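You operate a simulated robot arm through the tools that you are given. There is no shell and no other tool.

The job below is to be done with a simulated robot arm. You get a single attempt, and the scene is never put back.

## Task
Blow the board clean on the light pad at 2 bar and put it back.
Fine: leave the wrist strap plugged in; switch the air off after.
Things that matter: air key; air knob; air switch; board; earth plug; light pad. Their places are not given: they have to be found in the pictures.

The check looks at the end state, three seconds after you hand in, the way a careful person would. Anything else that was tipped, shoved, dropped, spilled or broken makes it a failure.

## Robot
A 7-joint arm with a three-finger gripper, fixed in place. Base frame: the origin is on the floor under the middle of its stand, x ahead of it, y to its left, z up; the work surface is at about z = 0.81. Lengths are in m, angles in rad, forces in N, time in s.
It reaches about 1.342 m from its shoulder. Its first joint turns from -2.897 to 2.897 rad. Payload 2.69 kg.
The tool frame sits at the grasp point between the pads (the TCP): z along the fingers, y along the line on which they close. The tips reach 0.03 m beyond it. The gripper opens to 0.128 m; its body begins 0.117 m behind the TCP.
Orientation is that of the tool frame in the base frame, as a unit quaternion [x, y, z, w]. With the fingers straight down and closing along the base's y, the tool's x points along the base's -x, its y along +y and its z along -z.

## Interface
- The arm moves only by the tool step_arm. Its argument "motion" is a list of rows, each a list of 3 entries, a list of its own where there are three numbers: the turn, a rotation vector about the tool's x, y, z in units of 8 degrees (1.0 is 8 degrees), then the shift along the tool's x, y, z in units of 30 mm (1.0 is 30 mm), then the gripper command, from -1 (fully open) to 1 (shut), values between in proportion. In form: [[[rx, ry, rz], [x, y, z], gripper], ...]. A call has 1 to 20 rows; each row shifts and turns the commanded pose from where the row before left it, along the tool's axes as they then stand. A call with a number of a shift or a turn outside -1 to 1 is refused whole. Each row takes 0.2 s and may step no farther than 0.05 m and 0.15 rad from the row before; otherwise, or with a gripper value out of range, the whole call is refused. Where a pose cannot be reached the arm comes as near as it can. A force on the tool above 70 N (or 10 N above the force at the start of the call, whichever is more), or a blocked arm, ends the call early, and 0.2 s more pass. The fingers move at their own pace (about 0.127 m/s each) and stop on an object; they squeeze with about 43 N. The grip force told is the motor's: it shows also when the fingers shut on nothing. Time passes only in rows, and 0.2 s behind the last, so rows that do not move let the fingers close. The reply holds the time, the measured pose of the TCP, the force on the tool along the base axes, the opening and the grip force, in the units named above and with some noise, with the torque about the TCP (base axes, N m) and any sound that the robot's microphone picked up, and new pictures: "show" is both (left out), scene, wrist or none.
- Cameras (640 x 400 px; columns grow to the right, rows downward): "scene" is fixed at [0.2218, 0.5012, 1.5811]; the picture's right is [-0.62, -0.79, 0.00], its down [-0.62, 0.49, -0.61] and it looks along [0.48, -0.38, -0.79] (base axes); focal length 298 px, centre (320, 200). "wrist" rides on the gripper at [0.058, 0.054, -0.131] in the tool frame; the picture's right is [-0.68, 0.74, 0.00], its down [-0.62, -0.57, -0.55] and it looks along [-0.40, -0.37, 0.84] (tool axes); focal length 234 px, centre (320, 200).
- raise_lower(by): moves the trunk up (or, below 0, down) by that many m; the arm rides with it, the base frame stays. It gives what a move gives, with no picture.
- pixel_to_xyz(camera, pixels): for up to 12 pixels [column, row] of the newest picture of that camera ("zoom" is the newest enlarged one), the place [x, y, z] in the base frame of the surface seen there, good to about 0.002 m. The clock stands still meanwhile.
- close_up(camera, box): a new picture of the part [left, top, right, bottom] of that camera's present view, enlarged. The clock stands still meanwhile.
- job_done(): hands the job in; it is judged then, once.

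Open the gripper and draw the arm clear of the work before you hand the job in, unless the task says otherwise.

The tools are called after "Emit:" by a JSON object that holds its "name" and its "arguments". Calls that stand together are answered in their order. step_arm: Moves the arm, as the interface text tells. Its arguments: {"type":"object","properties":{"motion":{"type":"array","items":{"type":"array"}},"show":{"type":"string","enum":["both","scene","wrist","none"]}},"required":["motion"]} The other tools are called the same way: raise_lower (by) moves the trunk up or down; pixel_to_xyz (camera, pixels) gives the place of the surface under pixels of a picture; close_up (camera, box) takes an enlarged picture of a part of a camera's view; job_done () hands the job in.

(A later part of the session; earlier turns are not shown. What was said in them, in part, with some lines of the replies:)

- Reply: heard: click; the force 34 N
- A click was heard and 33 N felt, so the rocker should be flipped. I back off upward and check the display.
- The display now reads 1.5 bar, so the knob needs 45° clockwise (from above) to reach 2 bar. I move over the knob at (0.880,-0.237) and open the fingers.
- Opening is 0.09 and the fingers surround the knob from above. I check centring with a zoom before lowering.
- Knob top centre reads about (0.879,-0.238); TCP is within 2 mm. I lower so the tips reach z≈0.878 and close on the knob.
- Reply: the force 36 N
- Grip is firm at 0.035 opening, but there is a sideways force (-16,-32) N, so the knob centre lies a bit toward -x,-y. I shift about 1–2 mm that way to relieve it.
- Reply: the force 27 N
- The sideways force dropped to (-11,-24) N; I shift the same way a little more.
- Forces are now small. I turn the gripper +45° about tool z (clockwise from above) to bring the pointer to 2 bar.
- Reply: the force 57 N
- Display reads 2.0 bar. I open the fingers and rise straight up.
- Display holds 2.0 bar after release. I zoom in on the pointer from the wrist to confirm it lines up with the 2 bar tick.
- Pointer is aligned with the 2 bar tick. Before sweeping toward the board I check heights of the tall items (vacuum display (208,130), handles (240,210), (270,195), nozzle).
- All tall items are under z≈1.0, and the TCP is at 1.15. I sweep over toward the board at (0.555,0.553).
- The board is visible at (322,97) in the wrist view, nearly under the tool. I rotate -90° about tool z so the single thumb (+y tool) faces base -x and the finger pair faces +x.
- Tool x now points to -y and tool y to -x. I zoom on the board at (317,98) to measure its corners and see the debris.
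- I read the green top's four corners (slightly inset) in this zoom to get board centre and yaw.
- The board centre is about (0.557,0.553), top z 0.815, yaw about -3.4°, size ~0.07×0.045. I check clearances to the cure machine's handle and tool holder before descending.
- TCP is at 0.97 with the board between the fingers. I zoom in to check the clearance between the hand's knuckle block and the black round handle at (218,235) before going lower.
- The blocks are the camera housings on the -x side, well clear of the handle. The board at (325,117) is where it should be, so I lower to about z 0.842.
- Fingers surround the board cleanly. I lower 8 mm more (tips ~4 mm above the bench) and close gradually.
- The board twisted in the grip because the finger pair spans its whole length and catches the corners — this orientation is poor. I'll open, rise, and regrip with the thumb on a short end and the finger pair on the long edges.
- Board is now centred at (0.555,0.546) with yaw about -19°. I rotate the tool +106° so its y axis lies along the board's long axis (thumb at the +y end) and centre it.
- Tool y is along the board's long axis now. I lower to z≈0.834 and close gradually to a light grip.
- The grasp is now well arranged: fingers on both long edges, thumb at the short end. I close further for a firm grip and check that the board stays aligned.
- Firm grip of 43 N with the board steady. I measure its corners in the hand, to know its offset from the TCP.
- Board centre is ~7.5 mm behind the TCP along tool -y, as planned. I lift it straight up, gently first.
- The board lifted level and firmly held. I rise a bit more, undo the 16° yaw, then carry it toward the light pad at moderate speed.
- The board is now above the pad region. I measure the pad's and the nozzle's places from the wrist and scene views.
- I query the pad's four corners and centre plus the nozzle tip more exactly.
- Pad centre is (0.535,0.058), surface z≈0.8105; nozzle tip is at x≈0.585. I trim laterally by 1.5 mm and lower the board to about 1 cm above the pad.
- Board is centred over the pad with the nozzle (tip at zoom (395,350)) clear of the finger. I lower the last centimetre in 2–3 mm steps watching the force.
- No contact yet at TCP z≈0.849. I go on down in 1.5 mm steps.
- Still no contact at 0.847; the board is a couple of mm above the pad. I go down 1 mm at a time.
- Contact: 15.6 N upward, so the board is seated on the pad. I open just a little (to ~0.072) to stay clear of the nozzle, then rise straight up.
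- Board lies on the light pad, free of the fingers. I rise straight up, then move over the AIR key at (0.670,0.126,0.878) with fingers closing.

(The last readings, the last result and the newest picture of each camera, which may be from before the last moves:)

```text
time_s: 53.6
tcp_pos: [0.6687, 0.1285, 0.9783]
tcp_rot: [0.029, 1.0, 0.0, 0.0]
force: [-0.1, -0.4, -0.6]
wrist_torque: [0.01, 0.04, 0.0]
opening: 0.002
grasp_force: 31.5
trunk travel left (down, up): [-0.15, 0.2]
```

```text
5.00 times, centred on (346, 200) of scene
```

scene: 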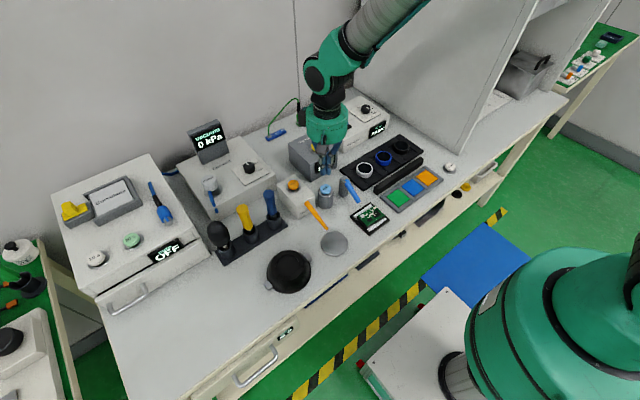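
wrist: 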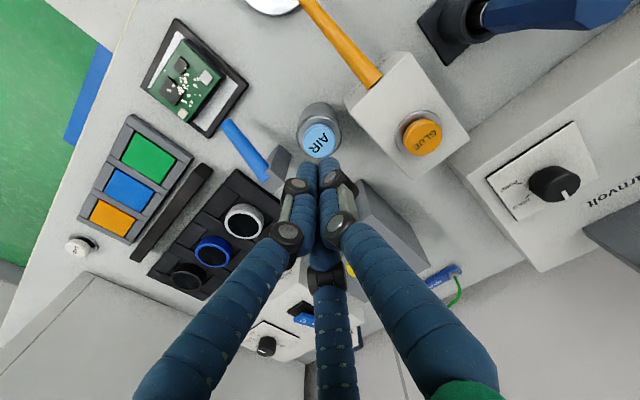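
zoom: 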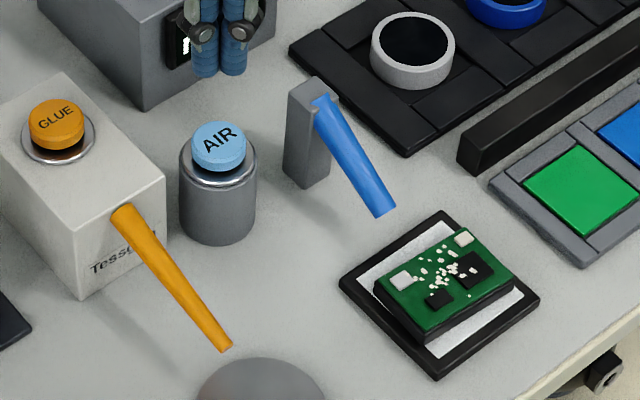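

The AIR key at (319,142) is exactly on the tool axis, and the dusty board sits on the pad. I lower to just above the key and press in small steps.

Emit:
{"name": "step_arm", "arguments": {"motion": [[[0, 0, 0], [0, 0, 0.9], 1], [[0, 0, 0], [0, 0, 0.9], 1], [[0, 0, 0], [0, 0, 0.3], 1], [[0, 0, 0], [0, 0, 0.1], 1], [[0, 0, 0], [0, 0, 0.1], 1], [[0, 0, 0], [0, 0, 0], 1]], "show": "none"}}

```text
time_s: 55.0
tcp_pos: [0.6684, 0.1262, 0.9085]
tcp_rot: [0.03, 1.0, 0.0, 0.0]
force: [0.4, 0.4, -1.1]
wrist_torque: [0.01, 0.0, 0.02]
opening: 0.0021
grasp_force: 31.6
trunk travel left (down, up): [-0.15, 0.2]
```

At z≈0.9085 no contact yet. I press down in 2 mm steps watching for force, click or air sound.

Emit:
{"name": "step_arm", "arguments": {"motion": [[[0, 0, 0], [0, 0, 0.07], 1], [[0, 0, 0], [0, 0, 0.07], 1], [[0, 0, 0], [0, 0, 0.07], 1]], "show": "scene"}}

Emit:
{"name": "close_up", "arguments": {"camera": "scene", "box": [310, 165, 402, 240]}}

```text
time_s: 55.8
tcp_pos: [0.6691, 0.1268, 0.9039]
tcp_rot: [0.03, 1.0, 0.0, -0.001]
force: [0.1, 0.4, 1.4]
wrist_torque: [-0.04, -0.02, -0.01]
opening: 0.0061
grasp_force: 30.9
trunk travel left (down, up): [-0.15, 0.2]
```

scene: 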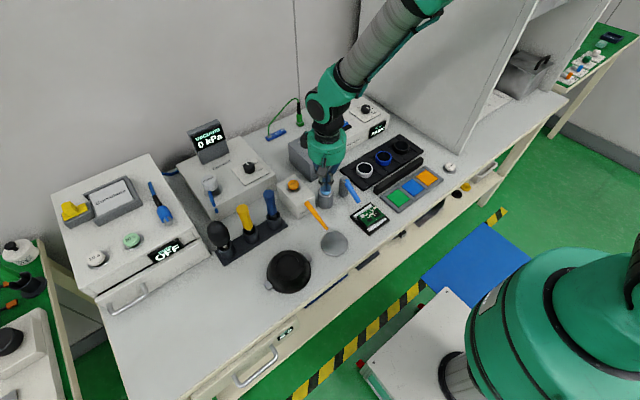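

```text
5.33 times, centred on (356, 202) of scene
```

zoom: 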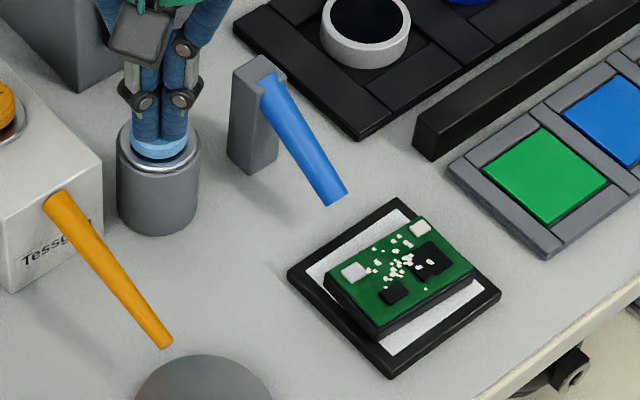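

Contact with the key has begun (opening 0.006, 1.4 N). I continue pressing.

Emit:
{"name": "step_arm", "arguments": {"motion": [[[0, 0, 0], [0, 0, 0.07], 1], [[0, 0, 0], [0, 0, 0.07], 1]], "show": "scene"}}

Emit:
{"name": "close_up", "arguments": {"camera": "scene", "box": [310, 165, 402, 240]}}

```text
time_s: 56.4
tcp_pos: [0.6684, 0.1263, 0.8987]
tcp_rot: [0.03, 1.0, 0.0, 0.001]
force: [-2.2, -2.6, 8.1]
wrist_torque: [-0.08, 0.07, -0.01]
opening: 0.006
grasp_force: 31.3
trunk travel left (down, up): [-0.15, 0.2]
heard: click
```

scene: 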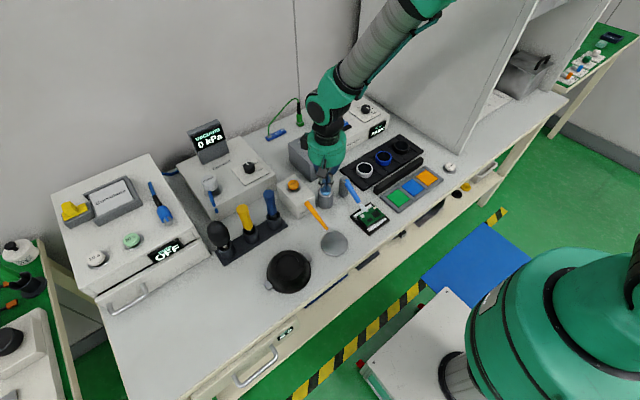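

```text
5.33 times, centred on (356, 202) of scene
```

zoom: 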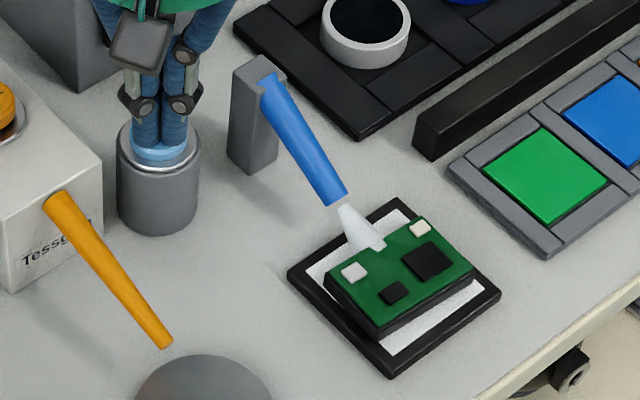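

Click heard, a white jet comes from the nozzle and the debris is gone from the board. I hold briefly and then release the key, rising up.

Emit:
{"name": "step_arm", "arguments": {"motion": [[[0, 0, 0], [0, 0, 0], 1], [[0, 0, 0], [0, 0, 0], 1], [[0, 0, 0], [0, 0, 0], 1], [[0, 0, 0], [0, 0, -0.5], 1], [[0, 0, 0], [0, 0, -1], 1], [[0, 0, 0], [0, 0, -1], 1], [[0, 0, 0], [0, 0, 0], 1]], "show": "both"}}

Emit:
{"name": "close_up", "arguments": {"camera": "scene", "box": [310, 165, 402, 240]}}

Emit:
{"name": "close_up", "arguments": {"camera": "scene", "box": [350, 200, 390, 230]}}

```text
time_s: 58.0
tcp_pos: [0.6678, 0.1258, 0.9711]
tcp_rot: [0.031, 1.0, 0.0, 0.0]
force: [-0.3, -0.5, 0.1]
wrist_torque: [-0.03, -0.03, 0.02]
opening: 0.002
grasp_force: 31.2
trunk travel left (down, up): [-0.15, 0.2]
```

scene: 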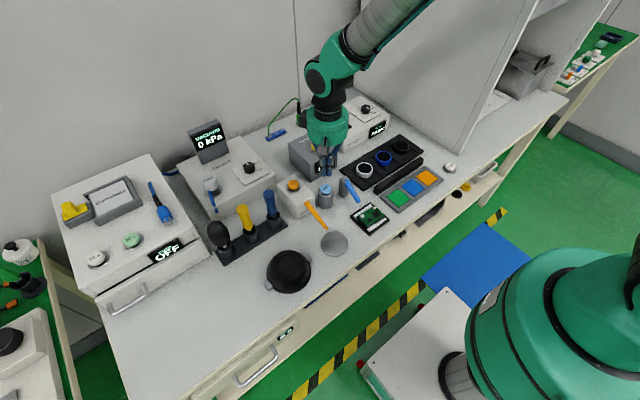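
wrist: 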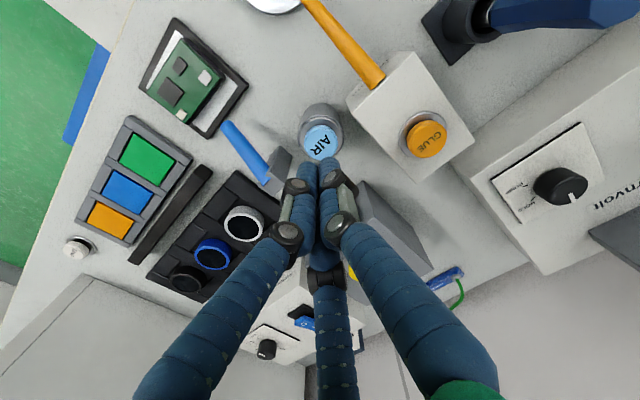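

```text
5.33 times, centred on (356, 202) of scene
```

zoom: 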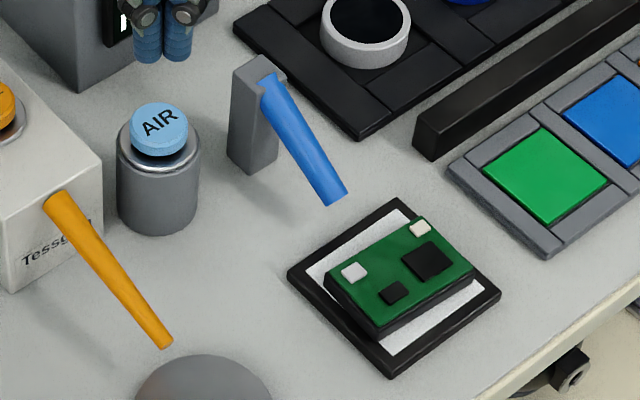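

```text
13.33 times, centred on (370, 215) of scene
```

zoom: 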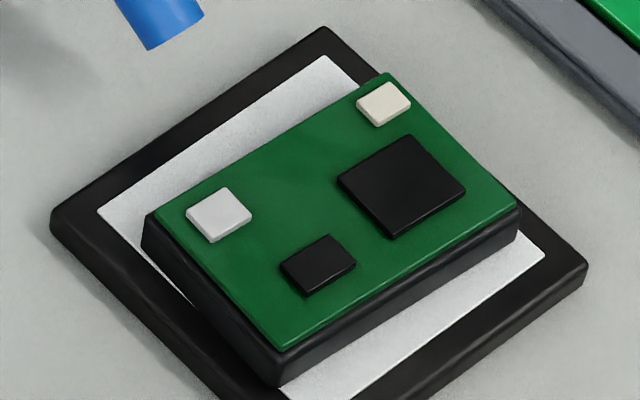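

The board is spotless and the jet has stopped. Next I'll switch the air off: I rise and go over to the rocker's "O" end near (0.861,-0.115), first recording the board's pose on the pad.

Emit:
{"name": "pixel_to_xyz", "arguments": {"camera": "zoom", "pixels": [[160, 216], [387, 80], [513, 209], [280, 345], [270, 148], [450, 145], [395, 278], [218, 280], [330, 225]]}}

Emit:
{"name": "step_arm", "arguments": {"motion": [[[0, 0, 0], [0, 0, -0.8], 1], [[0, 0, 0], [0, 0, -0.8], 1], [[0, 0, 0], [-0.689, -0.764, 0], 1], [[0, 0, 0], [-0.689, -0.764, 0], 1], [[0, 0, 0], [-0.689, -0.764, 0], 1], [[0, 0, 0], [-0.689, -0.764, 0], 1], [[0, 0, 0], [-0.689, -0.764, 0], 1], [[0, 0, 0], [-0.689, -0.764, 0], 1], [[0, 0, 0], [-0.689, -0.764, 0], 1], [[0, 0, 0], [-0.689, -0.764, 0], 1], [[0, 0, 0], [-0.689, -0.764, 0], 1], [[0, 0, 0], [-0.689, -0.764, 0], 1], [[0, 0, 0], [0, 0, 0], 1]], "show": "both"}}

Emit:
{"name": "close_up", "arguments": {"camera": "wrist", "box": [220, 60, 420, 210]}}

```text
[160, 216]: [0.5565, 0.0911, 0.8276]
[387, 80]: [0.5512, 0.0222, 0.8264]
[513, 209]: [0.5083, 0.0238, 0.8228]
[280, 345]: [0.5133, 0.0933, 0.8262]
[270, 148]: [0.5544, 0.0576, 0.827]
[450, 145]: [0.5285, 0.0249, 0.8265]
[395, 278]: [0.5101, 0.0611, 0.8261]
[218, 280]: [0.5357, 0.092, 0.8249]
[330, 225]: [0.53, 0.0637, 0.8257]
```

```text
time_s: 60.8
tcp_pos: [0.8643, -0.1132, 1.0197]
tcp_rot: [0.03, 1.0, 0.001, 0.0]
force: [1.2, 0.2, 0.1]
wrist_torque: [0.03, 0.05, 0.02]
opening: 0.0024
grasp_force: 31.7
trunk travel left (down, up): [-0.15, 0.2]
```

scene: 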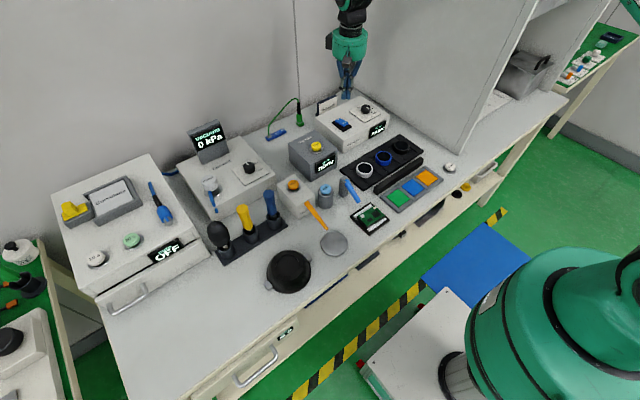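
wrist: 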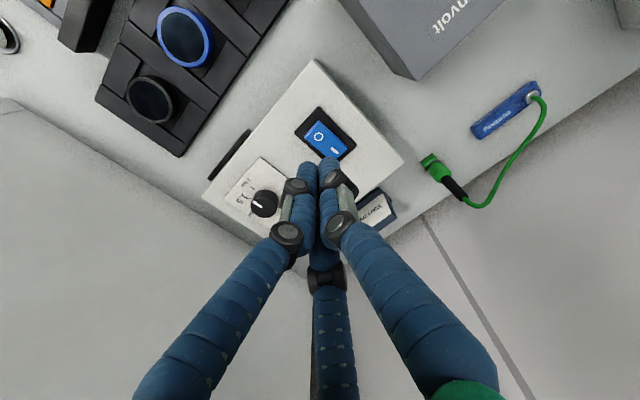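

```text
2.67 times, centred on (320, 135) of wrist
```

zoom: 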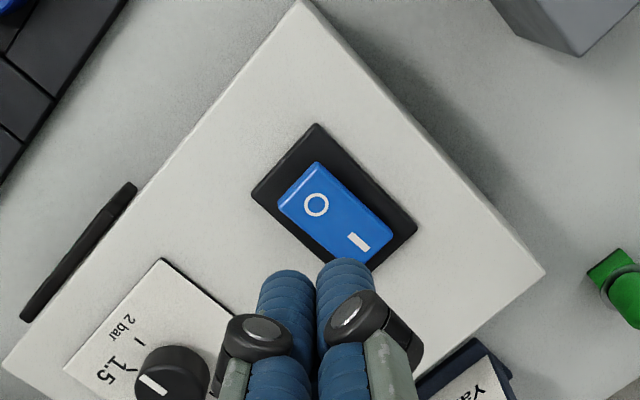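

The board on the pad reads centre (0.532,0.058), yaw about -4°. Now I query the rocker's raised "O" end in this zoom.

Emit:
{"name": "pixel_to_xyz", "arguments": {"camera": "zoom", "pixels": [[316, 205], [300, 183], [290, 190], [312, 170], [358, 242], [380, 235], [340, 220]]}}

```text
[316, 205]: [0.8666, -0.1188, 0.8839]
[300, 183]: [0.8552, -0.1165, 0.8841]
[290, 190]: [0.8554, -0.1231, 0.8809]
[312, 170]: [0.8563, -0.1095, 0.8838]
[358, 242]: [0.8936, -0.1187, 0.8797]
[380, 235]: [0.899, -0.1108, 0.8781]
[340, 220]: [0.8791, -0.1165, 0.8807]
```

O end is at about (0.857,-0.1165,0.884). I trim 3 mm and descend onto it, then press in small steps.

Emit:
{"name": "step_arm", "arguments": {"motion": [[[0, 0, 0], [0.1, -0.07, 0.9], 1], [[0, 0, 0], [0, 0, 0.9], 1], [[0, 0, 0], [0, 0, 0.9], 1], [[0, 0, 0], [0, 0, 0.5], 1], [[0, 0, 0], [0, 0, 0.1], 1], [[0, 0, 0], [0, 0, 0.1], 1], [[0, 0, 0], [0, 0, 0.1], 1]], "show": "wrist"}}

```text
time_s: 62.4
tcp_pos: [0.8597, -0.1146, 0.917]
tcp_rot: [0.03, 1.0, 0.0, 0.0]
force: [0.6, 0.0, -0.1]
wrist_torque: [-0.02, -0.04, 0.02]
opening: 0.0021
grasp_force: 31.2
trunk travel left (down, up): [-0.15, 0.2]
```

wrist: 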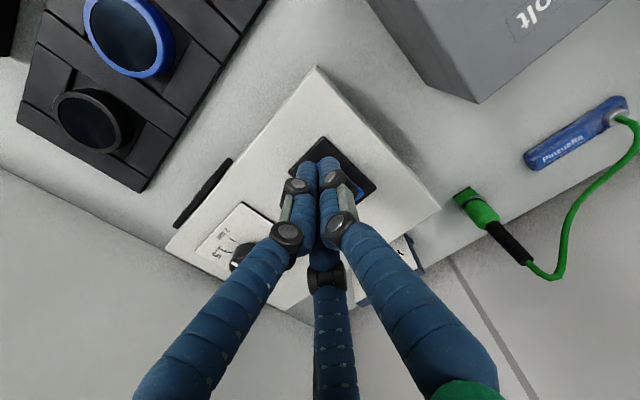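

Just above the rocker's "O" end at z 0.917. I press on in 3 mm steps.

Emit:
{"name": "step_arm", "arguments": {"motion": [[[0, 0, 0], [0, 0, 0.1], 1], [[0, 0, 0], [0, 0, 0.1], 1], [[0, 0, 0], [0, 0, 0.1], 1], [[0, 0, 0], [0, 0, 0.08], 1]], "show": "wrist"}}

```text
time_s: 63.4
tcp_pos: [0.8597, -0.1162, 0.9089]
tcp_rot: [0.03, 1.0, 0.0, 0.0]
force: [-9.4, 3.2, 20.2]
wrist_torque: [0.08, 0.03, 0.03]
opening: 0.0018
grasp_force: 31.0
trunk travel left (down, up): [-0.15, 0.2]
heard: click
```

wrist: 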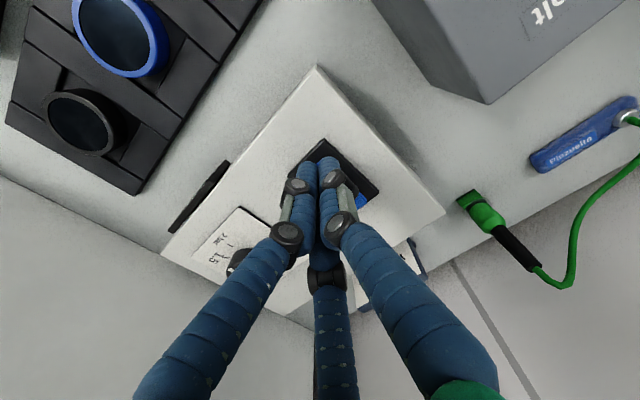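

A click was heard at 20 N. I back off upward and check the display.

Emit:
{"name": "step_arm", "arguments": {"motion": [[[0, 0, 0], [0, 0, -0.5], 1], [[0, 0, 0], [0, 0, -1], 1], [[0, 0, 0], [0, 0, -1], 1], [[0, 0, 0], [0, 0, -1], 1], [[0, 0, 0], [0, 0, 0], 1]], "show": "both"}}

Emit:
{"name": "close_up", "arguments": {"camera": "scene", "box": [325, 85, 405, 145]}}

```text
time_s: 64.6
tcp_pos: [0.86, -0.1161, 1.0104]
tcp_rot: [0.03, 1.0, 0.0, 0.0]
force: [-1.4, 0.9, 0.3]
wrist_torque: [-0.01, -0.03, -0.01]
opening: 0.0021
grasp_force: 31.2
trunk travel left (down, up): [-0.15, 0.2]
```

scene: 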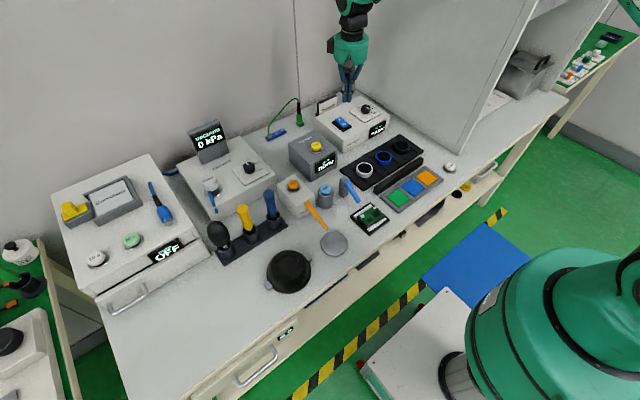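
wrist: 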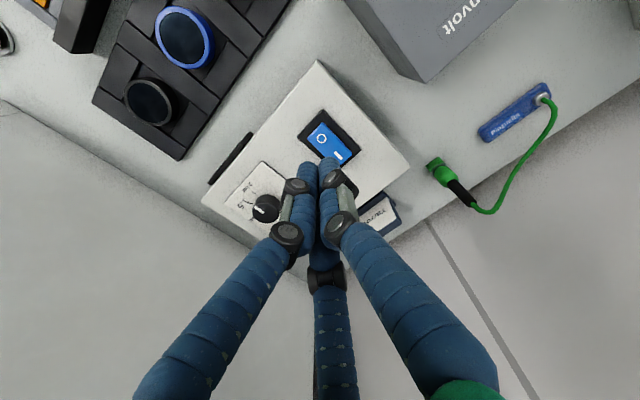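

```text
6.67 times, centred on (365, 115) of scene
```

zoom: 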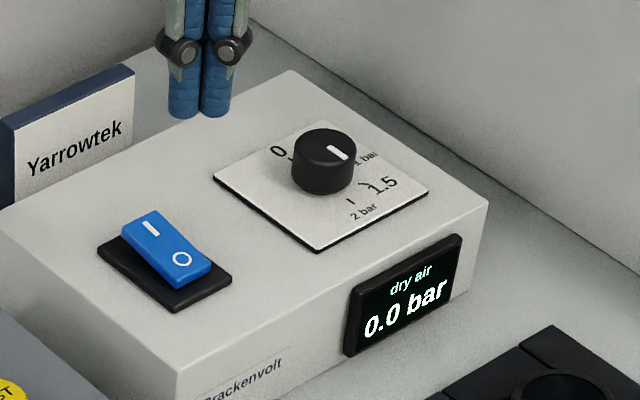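

Air is off: display 0.0 bar and the rocker's O side is down, earth plug still seated at (432,170). Now I return over the board on the pad, opening to 0.072.

Emit:
{"name": "step_arm", "arguments": {"motion": [[[0, 0, 0], [0.936, 0.448, 0], 1], [[0, 0, 0], [0.936, 0.448, 0], 1], [[0, 0, 0], [0.936, 0.448, 0], 1], [[0, 0, 0], [0.936, 0.448, 0], 1], [[0, 0, 0], [0.936, 0.448, 0], 0.5], [[0, 0, 0], [0.936, 0.448, 0], -0.12], [[0, 0, 0], [0.936, 0.448, 0], -0.12], [[0, 0, 0], [0.936, 0.448, 0], -0.12], [[0, 0, 0], [0.936, 0.448, 0], -0.12], [[0, 0, 0], [0.936, 0.448, 0], -0.12], [[0, 0, 0], [0.936, 0.448, 0], -0.12], [[0, 0, 0], [0.936, 0.448, 0], -0.12], [[0, 0, 0], [0, 0, 0], -0.12], [[0, 0, 0], [0, 0, 0], -0.12]], "show": "both"}}

Emit:
{"name": "close_up", "arguments": {"camera": "wrist", "box": [240, 60, 400, 180]}}

```text
time_s: 67.6
tcp_pos: [0.5308, 0.0638, 1.0099]
tcp_rot: [0.03, 1.0, 0.001, 0.0]
force: [-0.4, 0.0, -0.2]
wrist_torque: [-0.01, 0.01, 0.02]
opening: 0.0712
grasp_force: 0.0
trunk travel left (down, up): [-0.15, 0.2]
```

scene: 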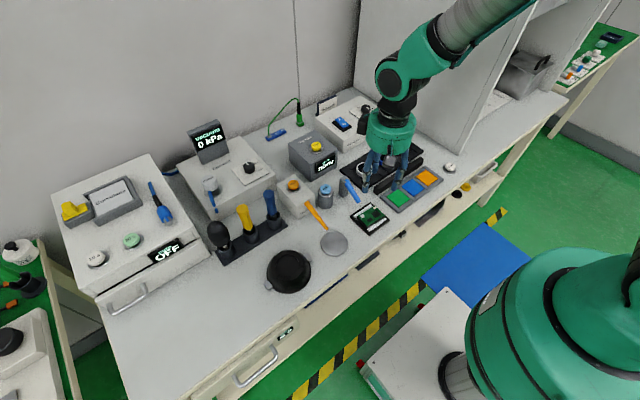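
wrist: 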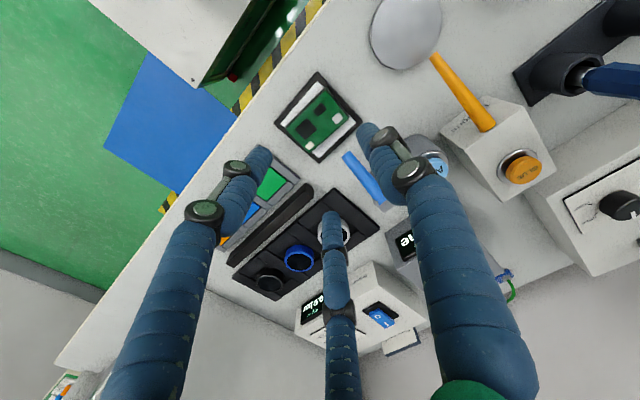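

```text
3.33 times, centred on (320, 120) of wrist
```

zoom: 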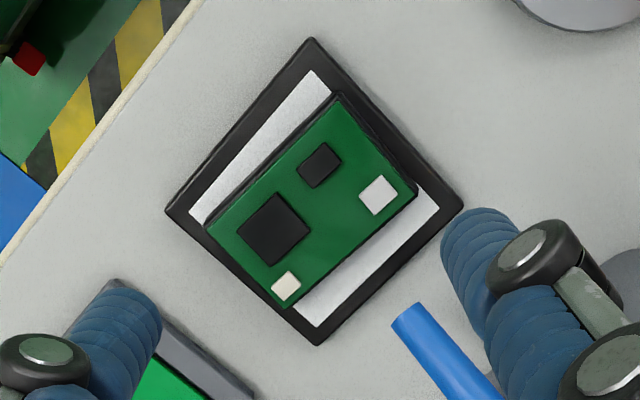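

I verify the board's place from this view before descending.

Emit:
{"name": "pixel_to_xyz", "arguments": {"camera": "zoom", "pixels": [[338, 107], [409, 193], [285, 300], [214, 228], [276, 165], [374, 150], [345, 250], [250, 265], [312, 205], [405, 310], [415, 320]]}}

```text
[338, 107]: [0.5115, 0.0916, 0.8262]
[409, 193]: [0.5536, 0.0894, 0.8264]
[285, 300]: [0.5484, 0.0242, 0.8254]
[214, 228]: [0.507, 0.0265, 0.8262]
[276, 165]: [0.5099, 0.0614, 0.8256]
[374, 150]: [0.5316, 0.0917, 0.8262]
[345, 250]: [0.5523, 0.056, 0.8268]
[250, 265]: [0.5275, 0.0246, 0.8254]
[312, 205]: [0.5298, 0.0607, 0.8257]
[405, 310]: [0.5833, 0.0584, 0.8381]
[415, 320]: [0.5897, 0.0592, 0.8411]
```

Board centre is (0.531,0.058), matching the tool's placement. I descend to about 0.847 with the narrow opening.

Emit:
{"name": "step_arm", "arguments": {"motion": [[[0, 0, 0], [0, 0.02, 0.95], -0.12], [[0, 0, 0], [0, 0, 0.95], -0.12], [[0, 0, 0], [0, 0, 0.95], -0.12], [[0, 0, 0], [0, 0, 0.95], -0.12], [[0, 0, 0], [0, 0, 0.7], -0.12], [[0, 0, 0], [0, 0, 0], -0.12]], "show": "both"}}

Emit:
{"name": "close_up", "arguments": {"camera": "wrist", "box": [200, 70, 440, 250]}}

Emit:
{"name": "close_up", "arguments": {"camera": "scene", "box": [335, 180, 399, 240]}}

```text
time_s: 69.0
tcp_pos: [0.5319, 0.0635, 0.8752]
tcp_rot: [0.029, 1.0, -0.001, 0.0]
force: [0.9, 0.1, 0.0]
wrist_torque: [0.0, 0.01, -0.02]
opening: 0.0718
grasp_force: 0.1
trunk travel left (down, up): [-0.15, 0.2]
```

scene: 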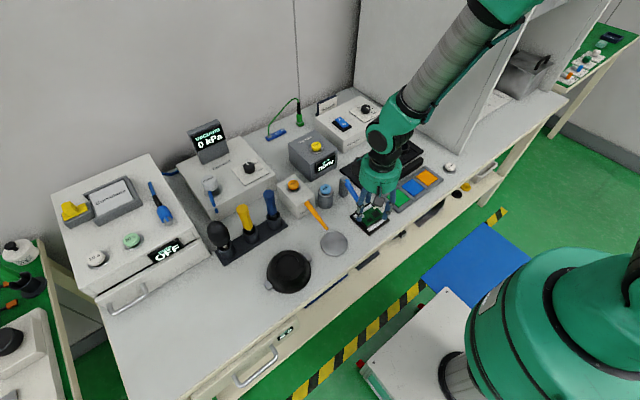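
wrist: 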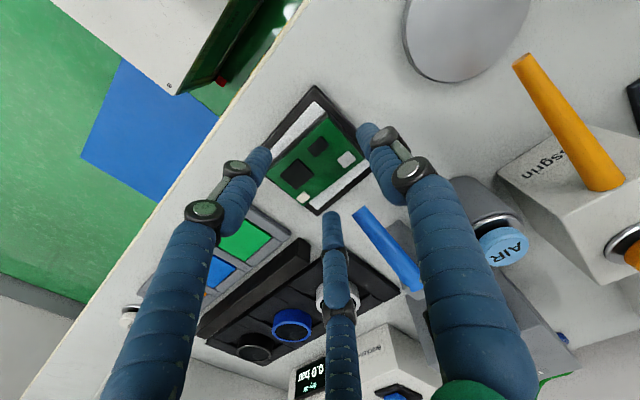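

```text
2.22 times, centred on (320, 160) of wrist
```

zoom: 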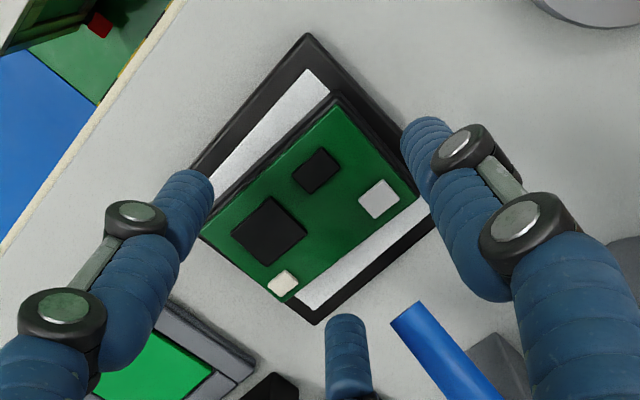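

```text
6.67 times, centred on (367, 210) of scene
```

zoom: 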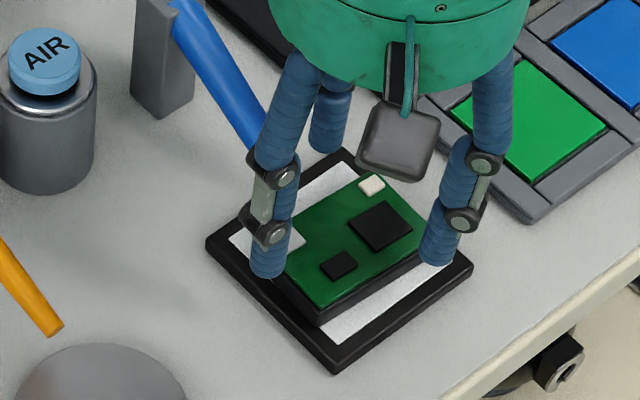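

Now at 0.875 with fingers around the board as at release. I lower the remaining ~28 mm carefully.

Emit:
{"name": "step_arm", "arguments": {"motion": [[[0, 0, 0], [0, 0.03, 0.35], -0.12], [[0, 0, 0], [0, 0, 0.3], -0.12], [[0, 0, 0], [0, 0, 0.2], -0.12], [[0, 0, 0], [0, 0, 0.12], -0.12], [[0, 0, 0], [0, 0, 0], -0.12]], "show": "wrist"}}

Emit:
{"name": "close_up", "arguments": {"camera": "wrist", "box": [200, 70, 440, 250]}}

```text
time_s: 70.2
tcp_pos: [0.532, 0.0642, 0.846]
tcp_rot: [0.03, 1.0, -0.001, 0.0]
force: [0.4, -0.3, 0.0]
wrist_torque: [0.02, 0.01, -0.01]
opening: 0.0716
grasp_force: 0.1
trunk travel left (down, up): [-0.15, 0.2]
```

wrist: 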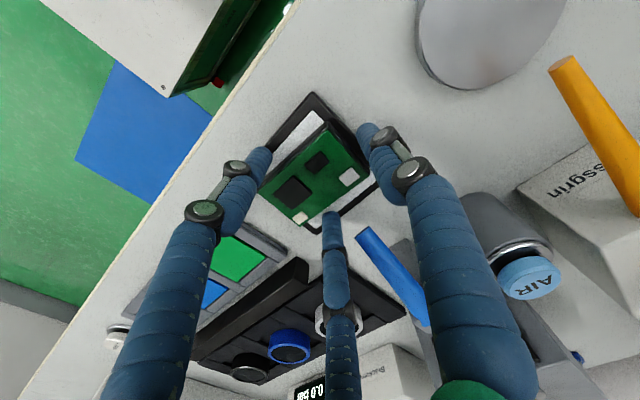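

```text
2.22 times, centred on (320, 160) of wrist
```

zoom: 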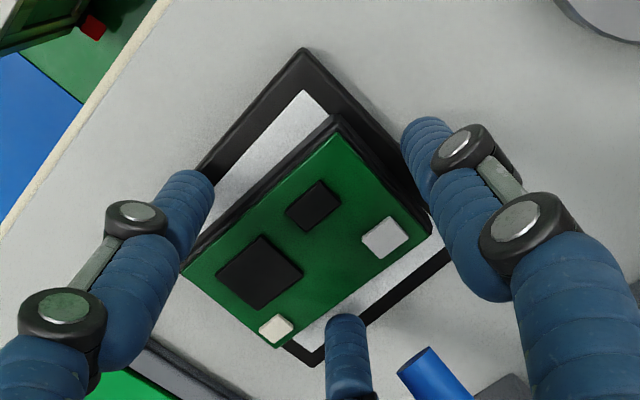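

Positions match those at release. I lower 1.5 mm more and close gradually to a firm grip.

Emit:
{"name": "step_arm", "arguments": {"motion": [[[0, 0, 0], [0, 0, 0.05], -0.12], [[0, 0, 0], [0, 0, 0], 0.0], [[0, 0, 0], [0, 0, 0], 0.1], [[0, 0, 0], [0, 0, 0], 0.2], [[0, 0, 0], [0, 0, 0], 0.3], [[0, 0, 0], [0, 0, 0], 0.4], [[0, 0, 0], [0, 0, 0], 0.4]], "show": "wrist"}}

Emit:
{"name": "close_up", "arguments": {"camera": "wrist", "box": [200, 70, 440, 250]}}

```text
time_s: 71.8
tcp_pos: [0.5318, 0.0654, 0.8445]
tcp_rot: [0.028, 1.0, -0.001, 0.0]
force: [-0.4, -0.9, 2.5]
wrist_torque: [0.05, -0.01, 0.03]
opening: 0.0578
grasp_force: 43.2
trunk travel left (down, up): [-0.15, 0.2]
```

wrist: 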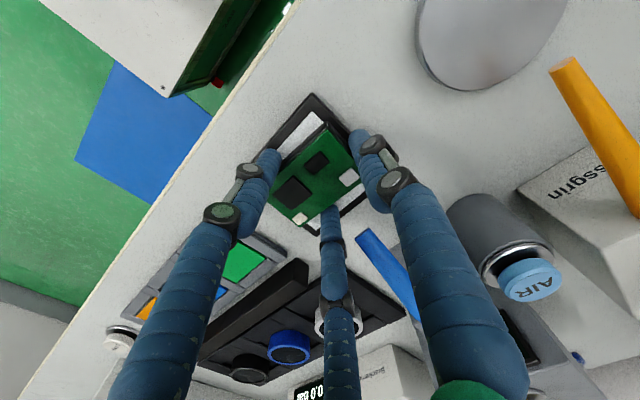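

```text
2.22 times, centred on (320, 160) of wrist
```

zoom: 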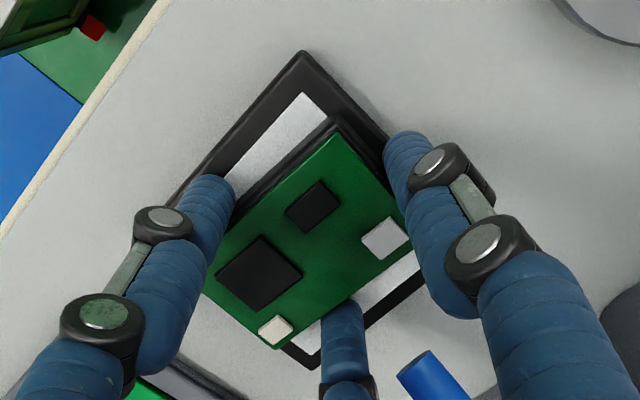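

Grip is firm (43 N, 0.058) and the board undisturbed. I measure its corners in hand, then lift.

Emit:
{"name": "pixel_to_xyz", "arguments": {"camera": "zoom", "pixels": [[335, 138], [406, 250], [276, 343], [210, 292], [285, 187], [255, 222], [370, 190], [340, 300]]}}

Emit:
{"name": "step_arm", "arguments": {"motion": [[[0, 0, 0], [0, 0, -0.2], 0.4], [[0, 0, 0], [0, 0, -0.3], 0.4], [[0, 0, 0], [0, 0, -0.6], 0.4], [[0, 0, 0], [0, 0, -0.8], 0.4], [[0, 0, 0], [0, 0, -0.9], 0.4], [[0, 0, 0], [0, 0, -0.9], 0.4], [[0, 0, 0], [0, 0, -0.9], 0.4], [[0, 0, 0], [0, 0, -0.8], 0.4], [[0, 0, 0], [0, 0, 0], 0.4]], "show": "both"}}

```text
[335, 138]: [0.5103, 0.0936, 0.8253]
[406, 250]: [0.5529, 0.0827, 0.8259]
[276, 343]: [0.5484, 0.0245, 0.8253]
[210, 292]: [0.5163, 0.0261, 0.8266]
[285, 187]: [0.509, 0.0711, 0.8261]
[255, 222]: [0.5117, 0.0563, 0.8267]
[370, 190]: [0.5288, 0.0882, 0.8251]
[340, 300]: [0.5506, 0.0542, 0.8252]
```

```text
time_s: 73.8
tcp_pos: [0.5316, 0.064, 1.0088]
tcp_rot: [0.03, 1.0, 0.0, -0.001]
force: [-0.7, 0.2, 0.6]
wrist_torque: [-0.02, 0.02, -0.01]
opening: 0.0579
grasp_force: 42.7
trunk travel left (down, up): [-0.15, 0.2]
```

scene: 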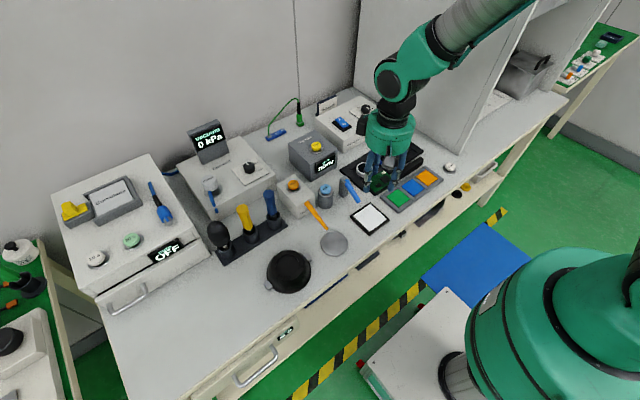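
wrist: 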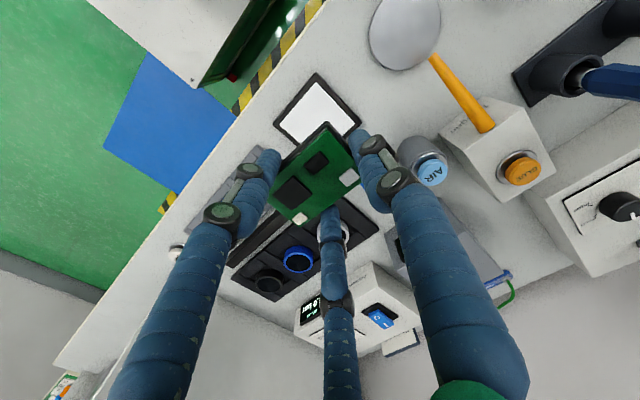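

The board is held and lifted clear. I carry it back along +y to above its original place (target TCP (0.558,0.561)).

Emit:
{"name": "step_arm", "arguments": {"motion": [[[0, 0, 0], [0, 0.5, 0], 0.4], [[0, 0, 0], [0, 0.9, 0], 0.4], [[0, 0, 0], [0, 0.9, 0], 0.4], [[0, 0, 0], [0, 0.9, 0], 0.4], [[0, 0, 0], [0, 0.9, 0], 0.4], [[0, 0, 0], [0, 0.9, 0], 0.4], [[0, 0, 0], [0, 0.9, 0], 0.4], [[0, 0, 0], [0, 0.9, 0], 0.4], [[0, 0, 0], [0, 0.9, 0], 0.4], [[0, 0, 0], [0, 0.9, 0], 0.4], [[0, 0, 0], [0, 0.9, 0], 0.4], [[0, 0, 0], [0, 0.9, 0], 0.4], [[0, 0, 0], [0, 0.9, 0], 0.4], [[0, 0, 0], [0, 0.9, 0], 0.4], [[0, 0, 0], [0.06, 0.9, 0], 0.4], [[0, 0, 0], [0.06, 0.9, 0], 0.4], [[0, 0, 0], [0, 0.9, 0], 0.4], [[0, 0, 0], [0, 0.9, 0], 0.4], [[0, 0, 0], [0, 0.75, 0], 0.4], [[0, 0, 0], [0, 0, 0], 0.4]], "show": "both"}}

```text
time_s: 78.0
tcp_pos: [0.5589, 0.5641, 1.009]
tcp_rot: [0.03, 1.0, 0.0, 0.0]
force: [-0.9, 0.5, -0.5]
wrist_torque: [-0.04, 0.04, -0.01]
opening: 0.0578
grasp_force: 43.1
trunk travel left (down, up): [-0.15, 0.2]
```

scene: 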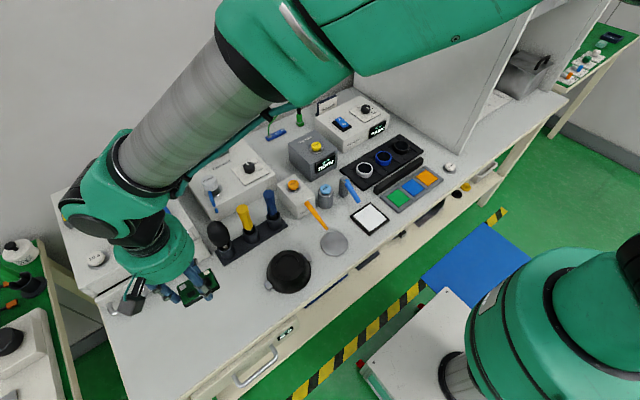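
wrist: 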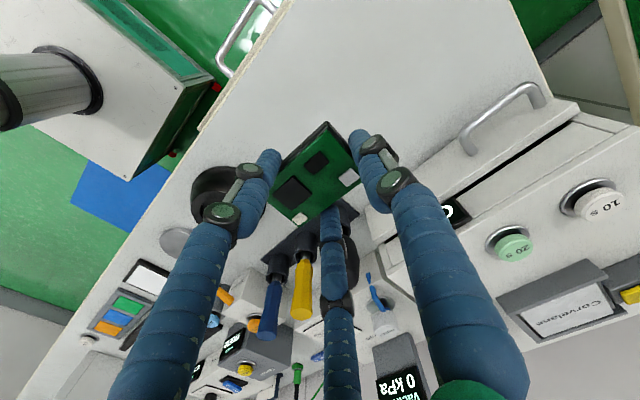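

Measured TCP is (0.559,0.564). I descend part of the way and re-read before the final trim.

Emit:
{"name": "step_arm", "arguments": {"motion": [[[0, 0, 0], [0, 0, 0.7], 0.4], [[0, 0, 0], [0, 0, 0.9], 0.4], [[0, 0, 0], [0, 0, 0.9], 0.4], [[0, 0, 0], [0, 0, 0.9], 0.4], [[0, 0, 0], [0, 0, 0.9], 0.4], [[0, 0, 0], [0, 0, 0.5], 0.4], [[0, 0, 0], [0, 0, 0], 0.4]], "show": "both"}}

Emit:
{"name": "close_up", "arguments": {"camera": "wrist", "box": [200, 70, 440, 250]}}

Emit:
{"name": "pixel_to_xyz", "arguments": {"camera": "zoom", "pixels": [[335, 138], [406, 250], [276, 343], [210, 292], [285, 187], [255, 222], [370, 190], [340, 300]]}}

```text
time_s: 79.6
tcp_pos: [0.558, 0.5595, 0.8629]
tcp_rot: [0.03, 1.0, 0.001, 0.0]
force: [-1.0, 0.1, -0.6]
wrist_torque: [0.0, 0.01, -0.01]
opening: 0.0578
grasp_force: 42.7
trunk travel left (down, up): [-0.15, 0.2]
```

scene: 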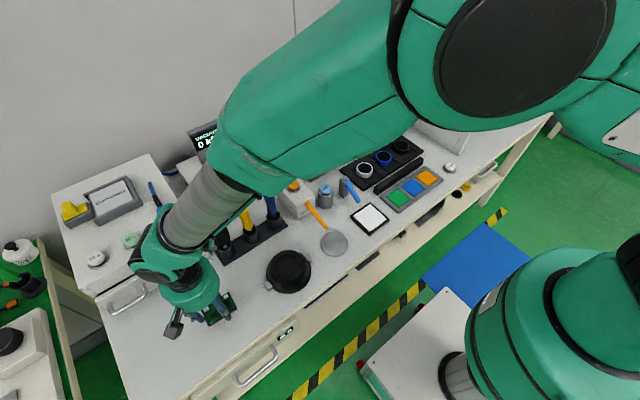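
wrist: 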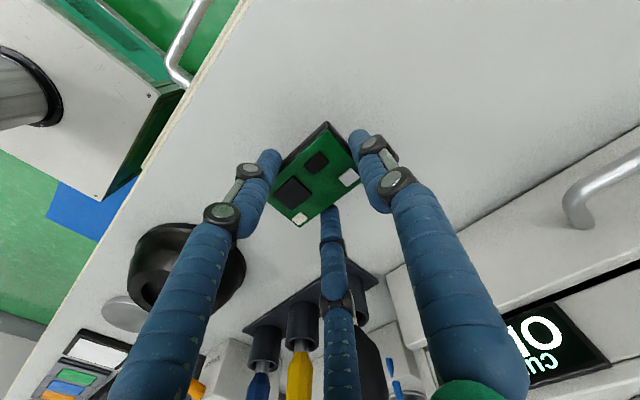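

```text
2.22 times, centred on (320, 160) of wrist
```

zoom: 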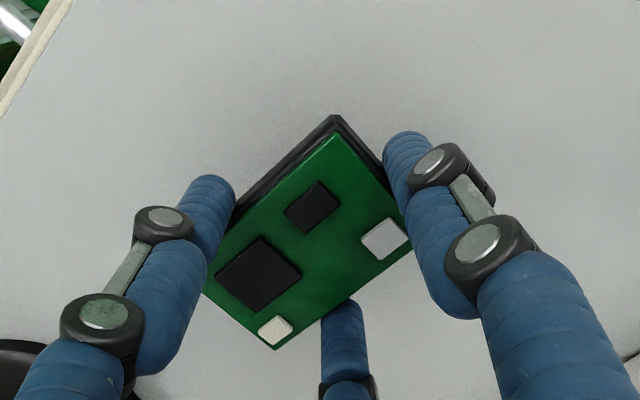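

```text
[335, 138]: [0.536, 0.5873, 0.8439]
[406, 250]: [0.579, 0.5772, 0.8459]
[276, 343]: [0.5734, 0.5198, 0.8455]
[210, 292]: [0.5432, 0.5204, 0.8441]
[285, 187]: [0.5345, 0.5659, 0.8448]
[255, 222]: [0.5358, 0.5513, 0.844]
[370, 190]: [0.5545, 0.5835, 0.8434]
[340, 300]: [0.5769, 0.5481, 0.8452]
```

The board centre now projects to (0.557,0.552), within 1 mm of its original (0.557,0.553). I trim 1 mm and lower to just above the bench.

Emit:
{"name": "step_arm", "arguments": {"motion": [[[0, 0, 0], [-0.017, 0.03, 0.5], 0.4], [[0, 0, 0], [0, 0, 0.25], 0.4], [[0, 0, 0], [0, 0, 0.13], 0.4], [[0, 0, 0], [0, 0, 0], 0.4]], "show": "none"}}

```text
time_s: 80.6
tcp_pos: [0.5568, 0.5611, 0.8357]
tcp_rot: [0.03, 1.0, -0.001, 0.0]
force: [0.2, -0.3, -0.2]
wrist_torque: [-0.01, -0.02, -0.03]
opening: 0.0579
grasp_force: 43.4
trunk travel left (down, up): [-0.15, 0.2]
```

At 0.8357 with no contact yet; I go down in ~1 mm steps.

Emit:
{"name": "step_arm", "arguments": {"motion": [[[0, 0, 0], [0, 0, 0.04], 0.4], [[0, 0, 0], [0, 0, 0.03], 0.4], [[0, 0, 0], [0, 0, 0], 0.4]], "show": "none"}}

```text
time_s: 81.4
tcp_pos: [0.5575, 0.5615, 0.835]
tcp_rot: [0.03, 1.0, 0.0, 0.001]
force: [-0.4, -1.2, -0.4]
wrist_torque: [0.02, 0.02, 0.01]
opening: 0.0576
grasp_force: 42.5
trunk travel left (down, up): [-0.15, 0.2]
```

Still no contact; another millimetre or two, gently.

Emit:
{"name": "step_arm", "arguments": {"motion": [[[0, 0, 0], [0, 0, 0.035], 0.4], [[0, 0, 0], [0, 0, 0], 0.4]], "show": "none"}}

```text
time_s: 82.0
tcp_pos: [0.5589, 0.5629, 0.8339]
tcp_rot: [0.03, 1.0, 0.0, 0.001]
force: [-0.7, -0.4, 2.0]
wrist_torque: [0.04, 0.05, 0.05]
opening: 0.0576
grasp_force: 42.8
trunk travel left (down, up): [-0.15, 0.2]
```

A faint 2 N contact appears. I go 0.6 mm more to be sure it is seated.

Emit:
{"name": "step_arm", "arguments": {"motion": [[[0, 0, 0], [0, 0, 0.02], 0.4], [[0, 0, 0], [0, 0, 0], 0.4]], "show": "none"}}

```text
time_s: 82.6
tcp_pos: [0.5584, 0.562, 0.8342]
tcp_rot: [0.03, 1.0, 0.0, 0.0]
force: [2.4, 3.0, 4.7]
wrist_torque: [0.02, -0.03, 0.01]
opening: 0.0579
grasp_force: 43.1
trunk travel left (down, up): [-0.15, 0.2]
```

The board is seated (4.7 N). I open the fingers gradually and rise straight up.

Emit:
{"name": "step_arm", "arguments": {"motion": [[[0, 0, 0], [0, 0, 0], 0.1], [[0, 0, 0], [0, 0, 0], 0.0], [[0, 0, 0], [0, 0, 0], -0.3], [[0, 0, 0], [0, 0, 0], -0.5], [[0, 0, 0], [0, 0, -0.4], -0.5], [[0, 0, 0], [0, 0, -0.8], -0.5], [[0, 0, 0], [0, 0, -1], -0.5], [[0, 0, 0], [0, 0, -1], -0.5], [[0, 0, 0], [0, 0, -1], -0.5], [[0, 0, 0], [0, 0, -1], -0.5], [[0, 0, 0], [0, 0, 0], -0.5]], "show": "both"}}

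Emit:
{"name": "close_up", "arguments": {"camera": "wrist", "box": [260, 60, 380, 150]}}

```text
time_s: 85.0
tcp_pos: [0.556, 0.5628, 0.99]
tcp_rot: [0.029, 1.0, 0.0, 0.0]
force: [-0.1, -0.4, 0.0]
wrist_torque: [0.05, 0.0, -0.01]
opening: 0.0961
grasp_force: 0.0
trunk travel left (down, up): [-0.15, 0.2]
```

scene: 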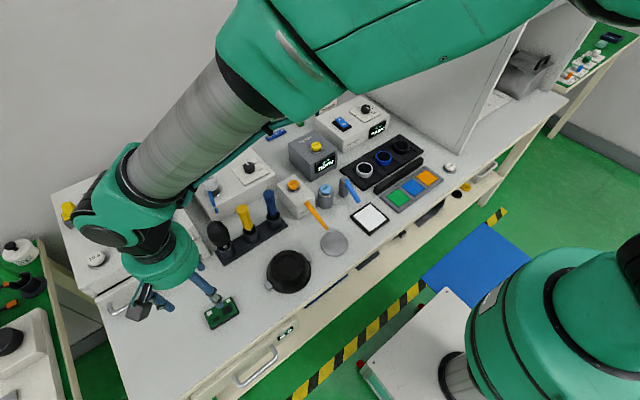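
wrist: 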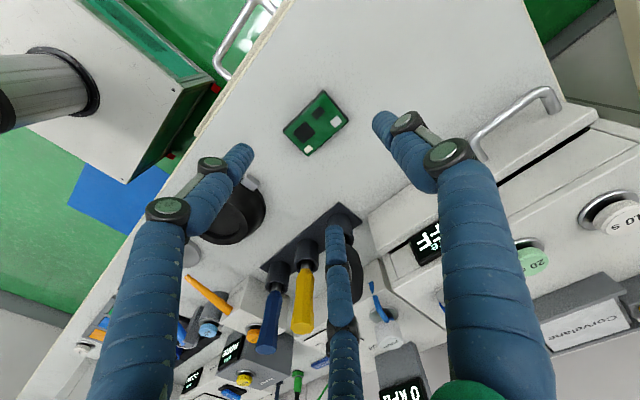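

```text
4.44 times, centred on (320, 105) of wrist
```

zoom: 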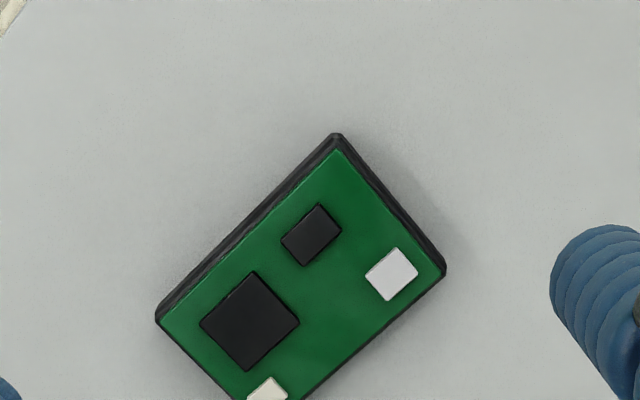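

The board lies back at its place. I compare its pose with the original in the same scene crop.

Emit:
{"name": "close_up", "arguments": {"camera": "scene", "box": [194, 290, 250, 335]}}

Emit:
{"name": "pixel_to_xyz", "arguments": {"camera": "zoom", "pixels": [[165, 199], [390, 67], [450, 192], [222, 331], [307, 195], [232, 350], [465, 205]]}}

```text
8.89 times, centred on (222, 312) of scene
```

zoom: 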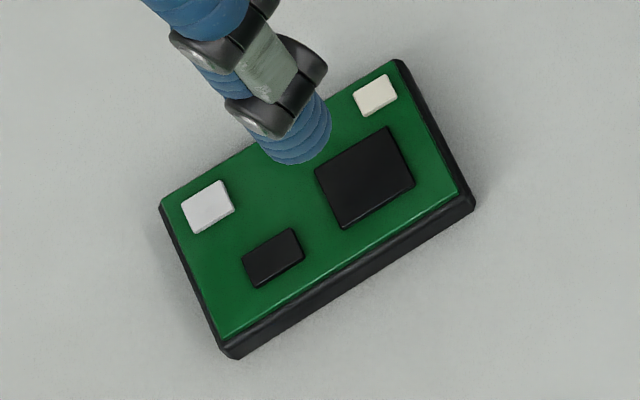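

```text
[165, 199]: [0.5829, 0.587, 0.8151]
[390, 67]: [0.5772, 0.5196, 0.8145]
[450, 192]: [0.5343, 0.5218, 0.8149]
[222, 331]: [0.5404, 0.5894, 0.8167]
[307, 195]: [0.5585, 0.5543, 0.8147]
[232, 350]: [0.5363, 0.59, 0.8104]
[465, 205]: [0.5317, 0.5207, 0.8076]
```

The pose matches the original within about a millimetre, and the board is clean. I rise, open fully and draw the arm back toward its starting place.

Emit:
{"name": "step_arm", "arguments": {"motion": [[[0, 0, 0], [0, 0, -1], -0.5], [[0, 0, 0], [0, 0, -1], -0.7], [[0, 0, 0], [0, 0, -1], -1], [[0, 0, 0], [0, 0, -1], -1], [[0, 0, 0], [0, 0, -1], -1], [[0, 0, 0], [0, 0, -1], -1], [[0, 0, 0], [0, -1, 0], -1], [[0, 0, 0], [0, -1, 0], -1], [[0, 0, 0], [0, -1, 0], -1], [[0, 0, 0], [0, -1, 0], -1], [[0, 0, 0], [0, -1, 0], -1], [[0, 0, 0], [0, -1, 0], -1], [[0, 0, 0], [0, -1, 0], -1], [[0, 0, 0], [0, -1, 0], -1], [[0, 0, 0], [0, -1, 0], -1], [[0, 0, 0], [0, -1, 0], -1], [[0, 0, 0], [0, -1, 0], -1], [[0, 0, 0], [0, -1, 0], -1], [[0, 0, 0], [0, -1, 0], -1]], "show": "none"}}

Emit:
{"name": "step_arm", "arguments": {"motion": [[[0, 0, -0.43], [-0.4, -1, 0], -1], [[0, 0, 0], [-0.4, -1, 0], -1], [[0, 0, 0], [-0.4, -1, 0], -1], [[0, 0, 0], [-0.4, -1, 0], -1], [[0, 0, 0], [-0.4, -1, 0], -1], [[0, 0, 0], [-0.4, -1, 0], -1], [[0, 0, 0], [-0.3, -1, 0], -1], [[0, 0, 0], [0, -1, 0], -1], [[0, 0, 0], [0, 0, 0], -1]], "show": "both"}}

Emit:
{"name": "close_up", "arguments": {"camera": "scene", "box": [250, 80, 410, 180]}}

Emit:
{"name": "close_up", "arguments": {"camera": "scene", "box": [170, 200, 410, 340]}}

```text
time_s: 89.0
tcp_pos: [0.535, 0.1733, 1.1681]
tcp_rot: [0.03, 1.0, 0.0, 0.001]
force: [0.3, 0.3, -0.3]
wrist_torque: [0.0, 0.02, -0.02]
opening: 0.1281
grasp_force: 0.0
trunk travel left (down, up): [-0.15, 0.2]
```

```text
time_s: 91.0
tcp_pos: [0.6127, -0.0676, 1.1693]
tcp_rot: [0.0, 1.0, 0.0, 0.0]
force: [0.1, -1.2, -0.5]
wrist_torque: [0.05, 0.0, -0.02]
opening: 0.1281
grasp_force: 0.0
trunk travel left (down, up): [-0.15, 0.2]
```

scene: 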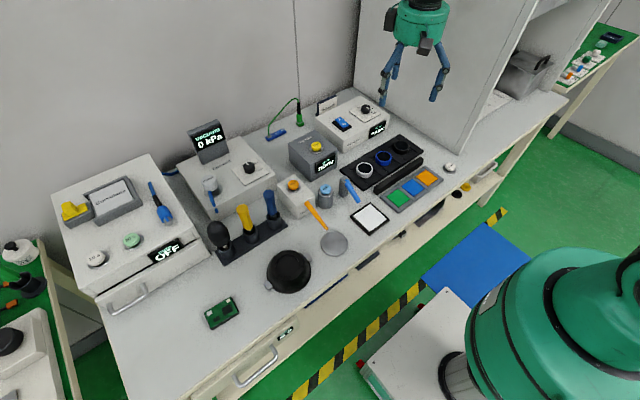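
wrist: 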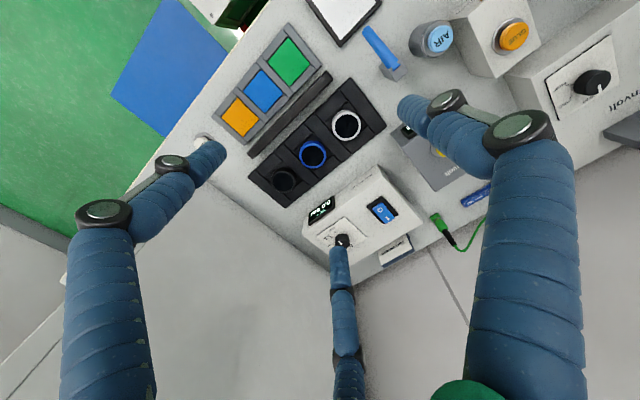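

```text
4.00 times, centred on (330, 130) of scene
```

zoom: 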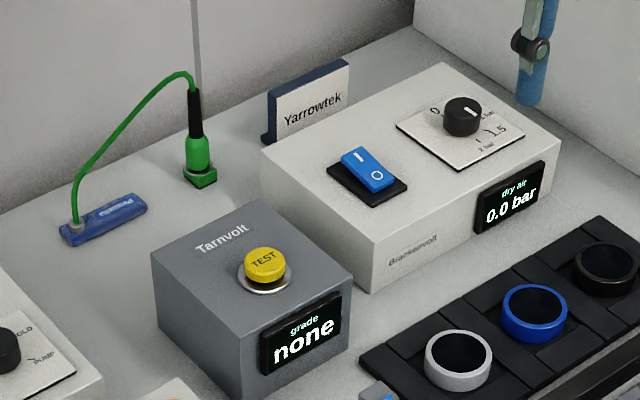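

```text
2.67 times, centred on (290, 270) of scene
```

zoom: 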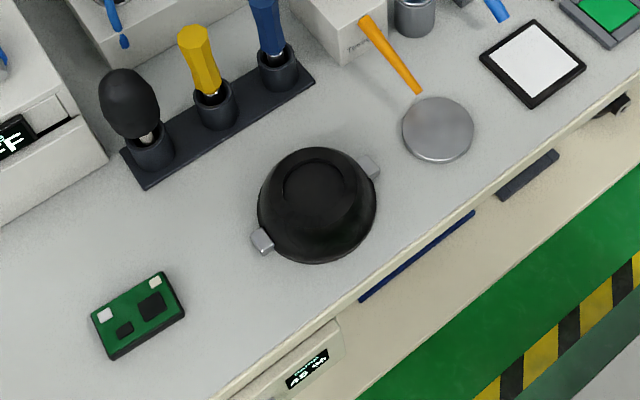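

The board is clean and back in its place at (222,312). The rocker shows O, the display reads 0.0 bar and the earth plug is still seated. The arm is clear with the gripper open and nothing else has moved, so I hand the job in.

Emit:
{"name": "job_done", "arguments": {}}

```text
The job is handed in.
```

The board was blown clean on the light pad at 2 bar, put back where it was, and the job is handed in.

- **Air pressure:** I switched the air on and turned the knob from 1.5 to 2 bar; the display read 2.0 bar before I pressed the air key.
- **Cleaning:** one press of the air key cleared the debris, and the close-up showed no specks left on the board.
- **Board:** it is within about 1 mm of its original spot and angle. My first grip at its original spot twisted it by about 16° and shifted it about 7 mm, so I let go and picked it up again a different way.
- **Air off:** the switch is on O and the display reads 0.0 bar. The knob is still at 2 bar.
- **Wrist strap:** the earth plug was never touched and is still in its socket.

The gripper is open and the arm is back near its starting position. I saw nothing else moved in the final pictures.
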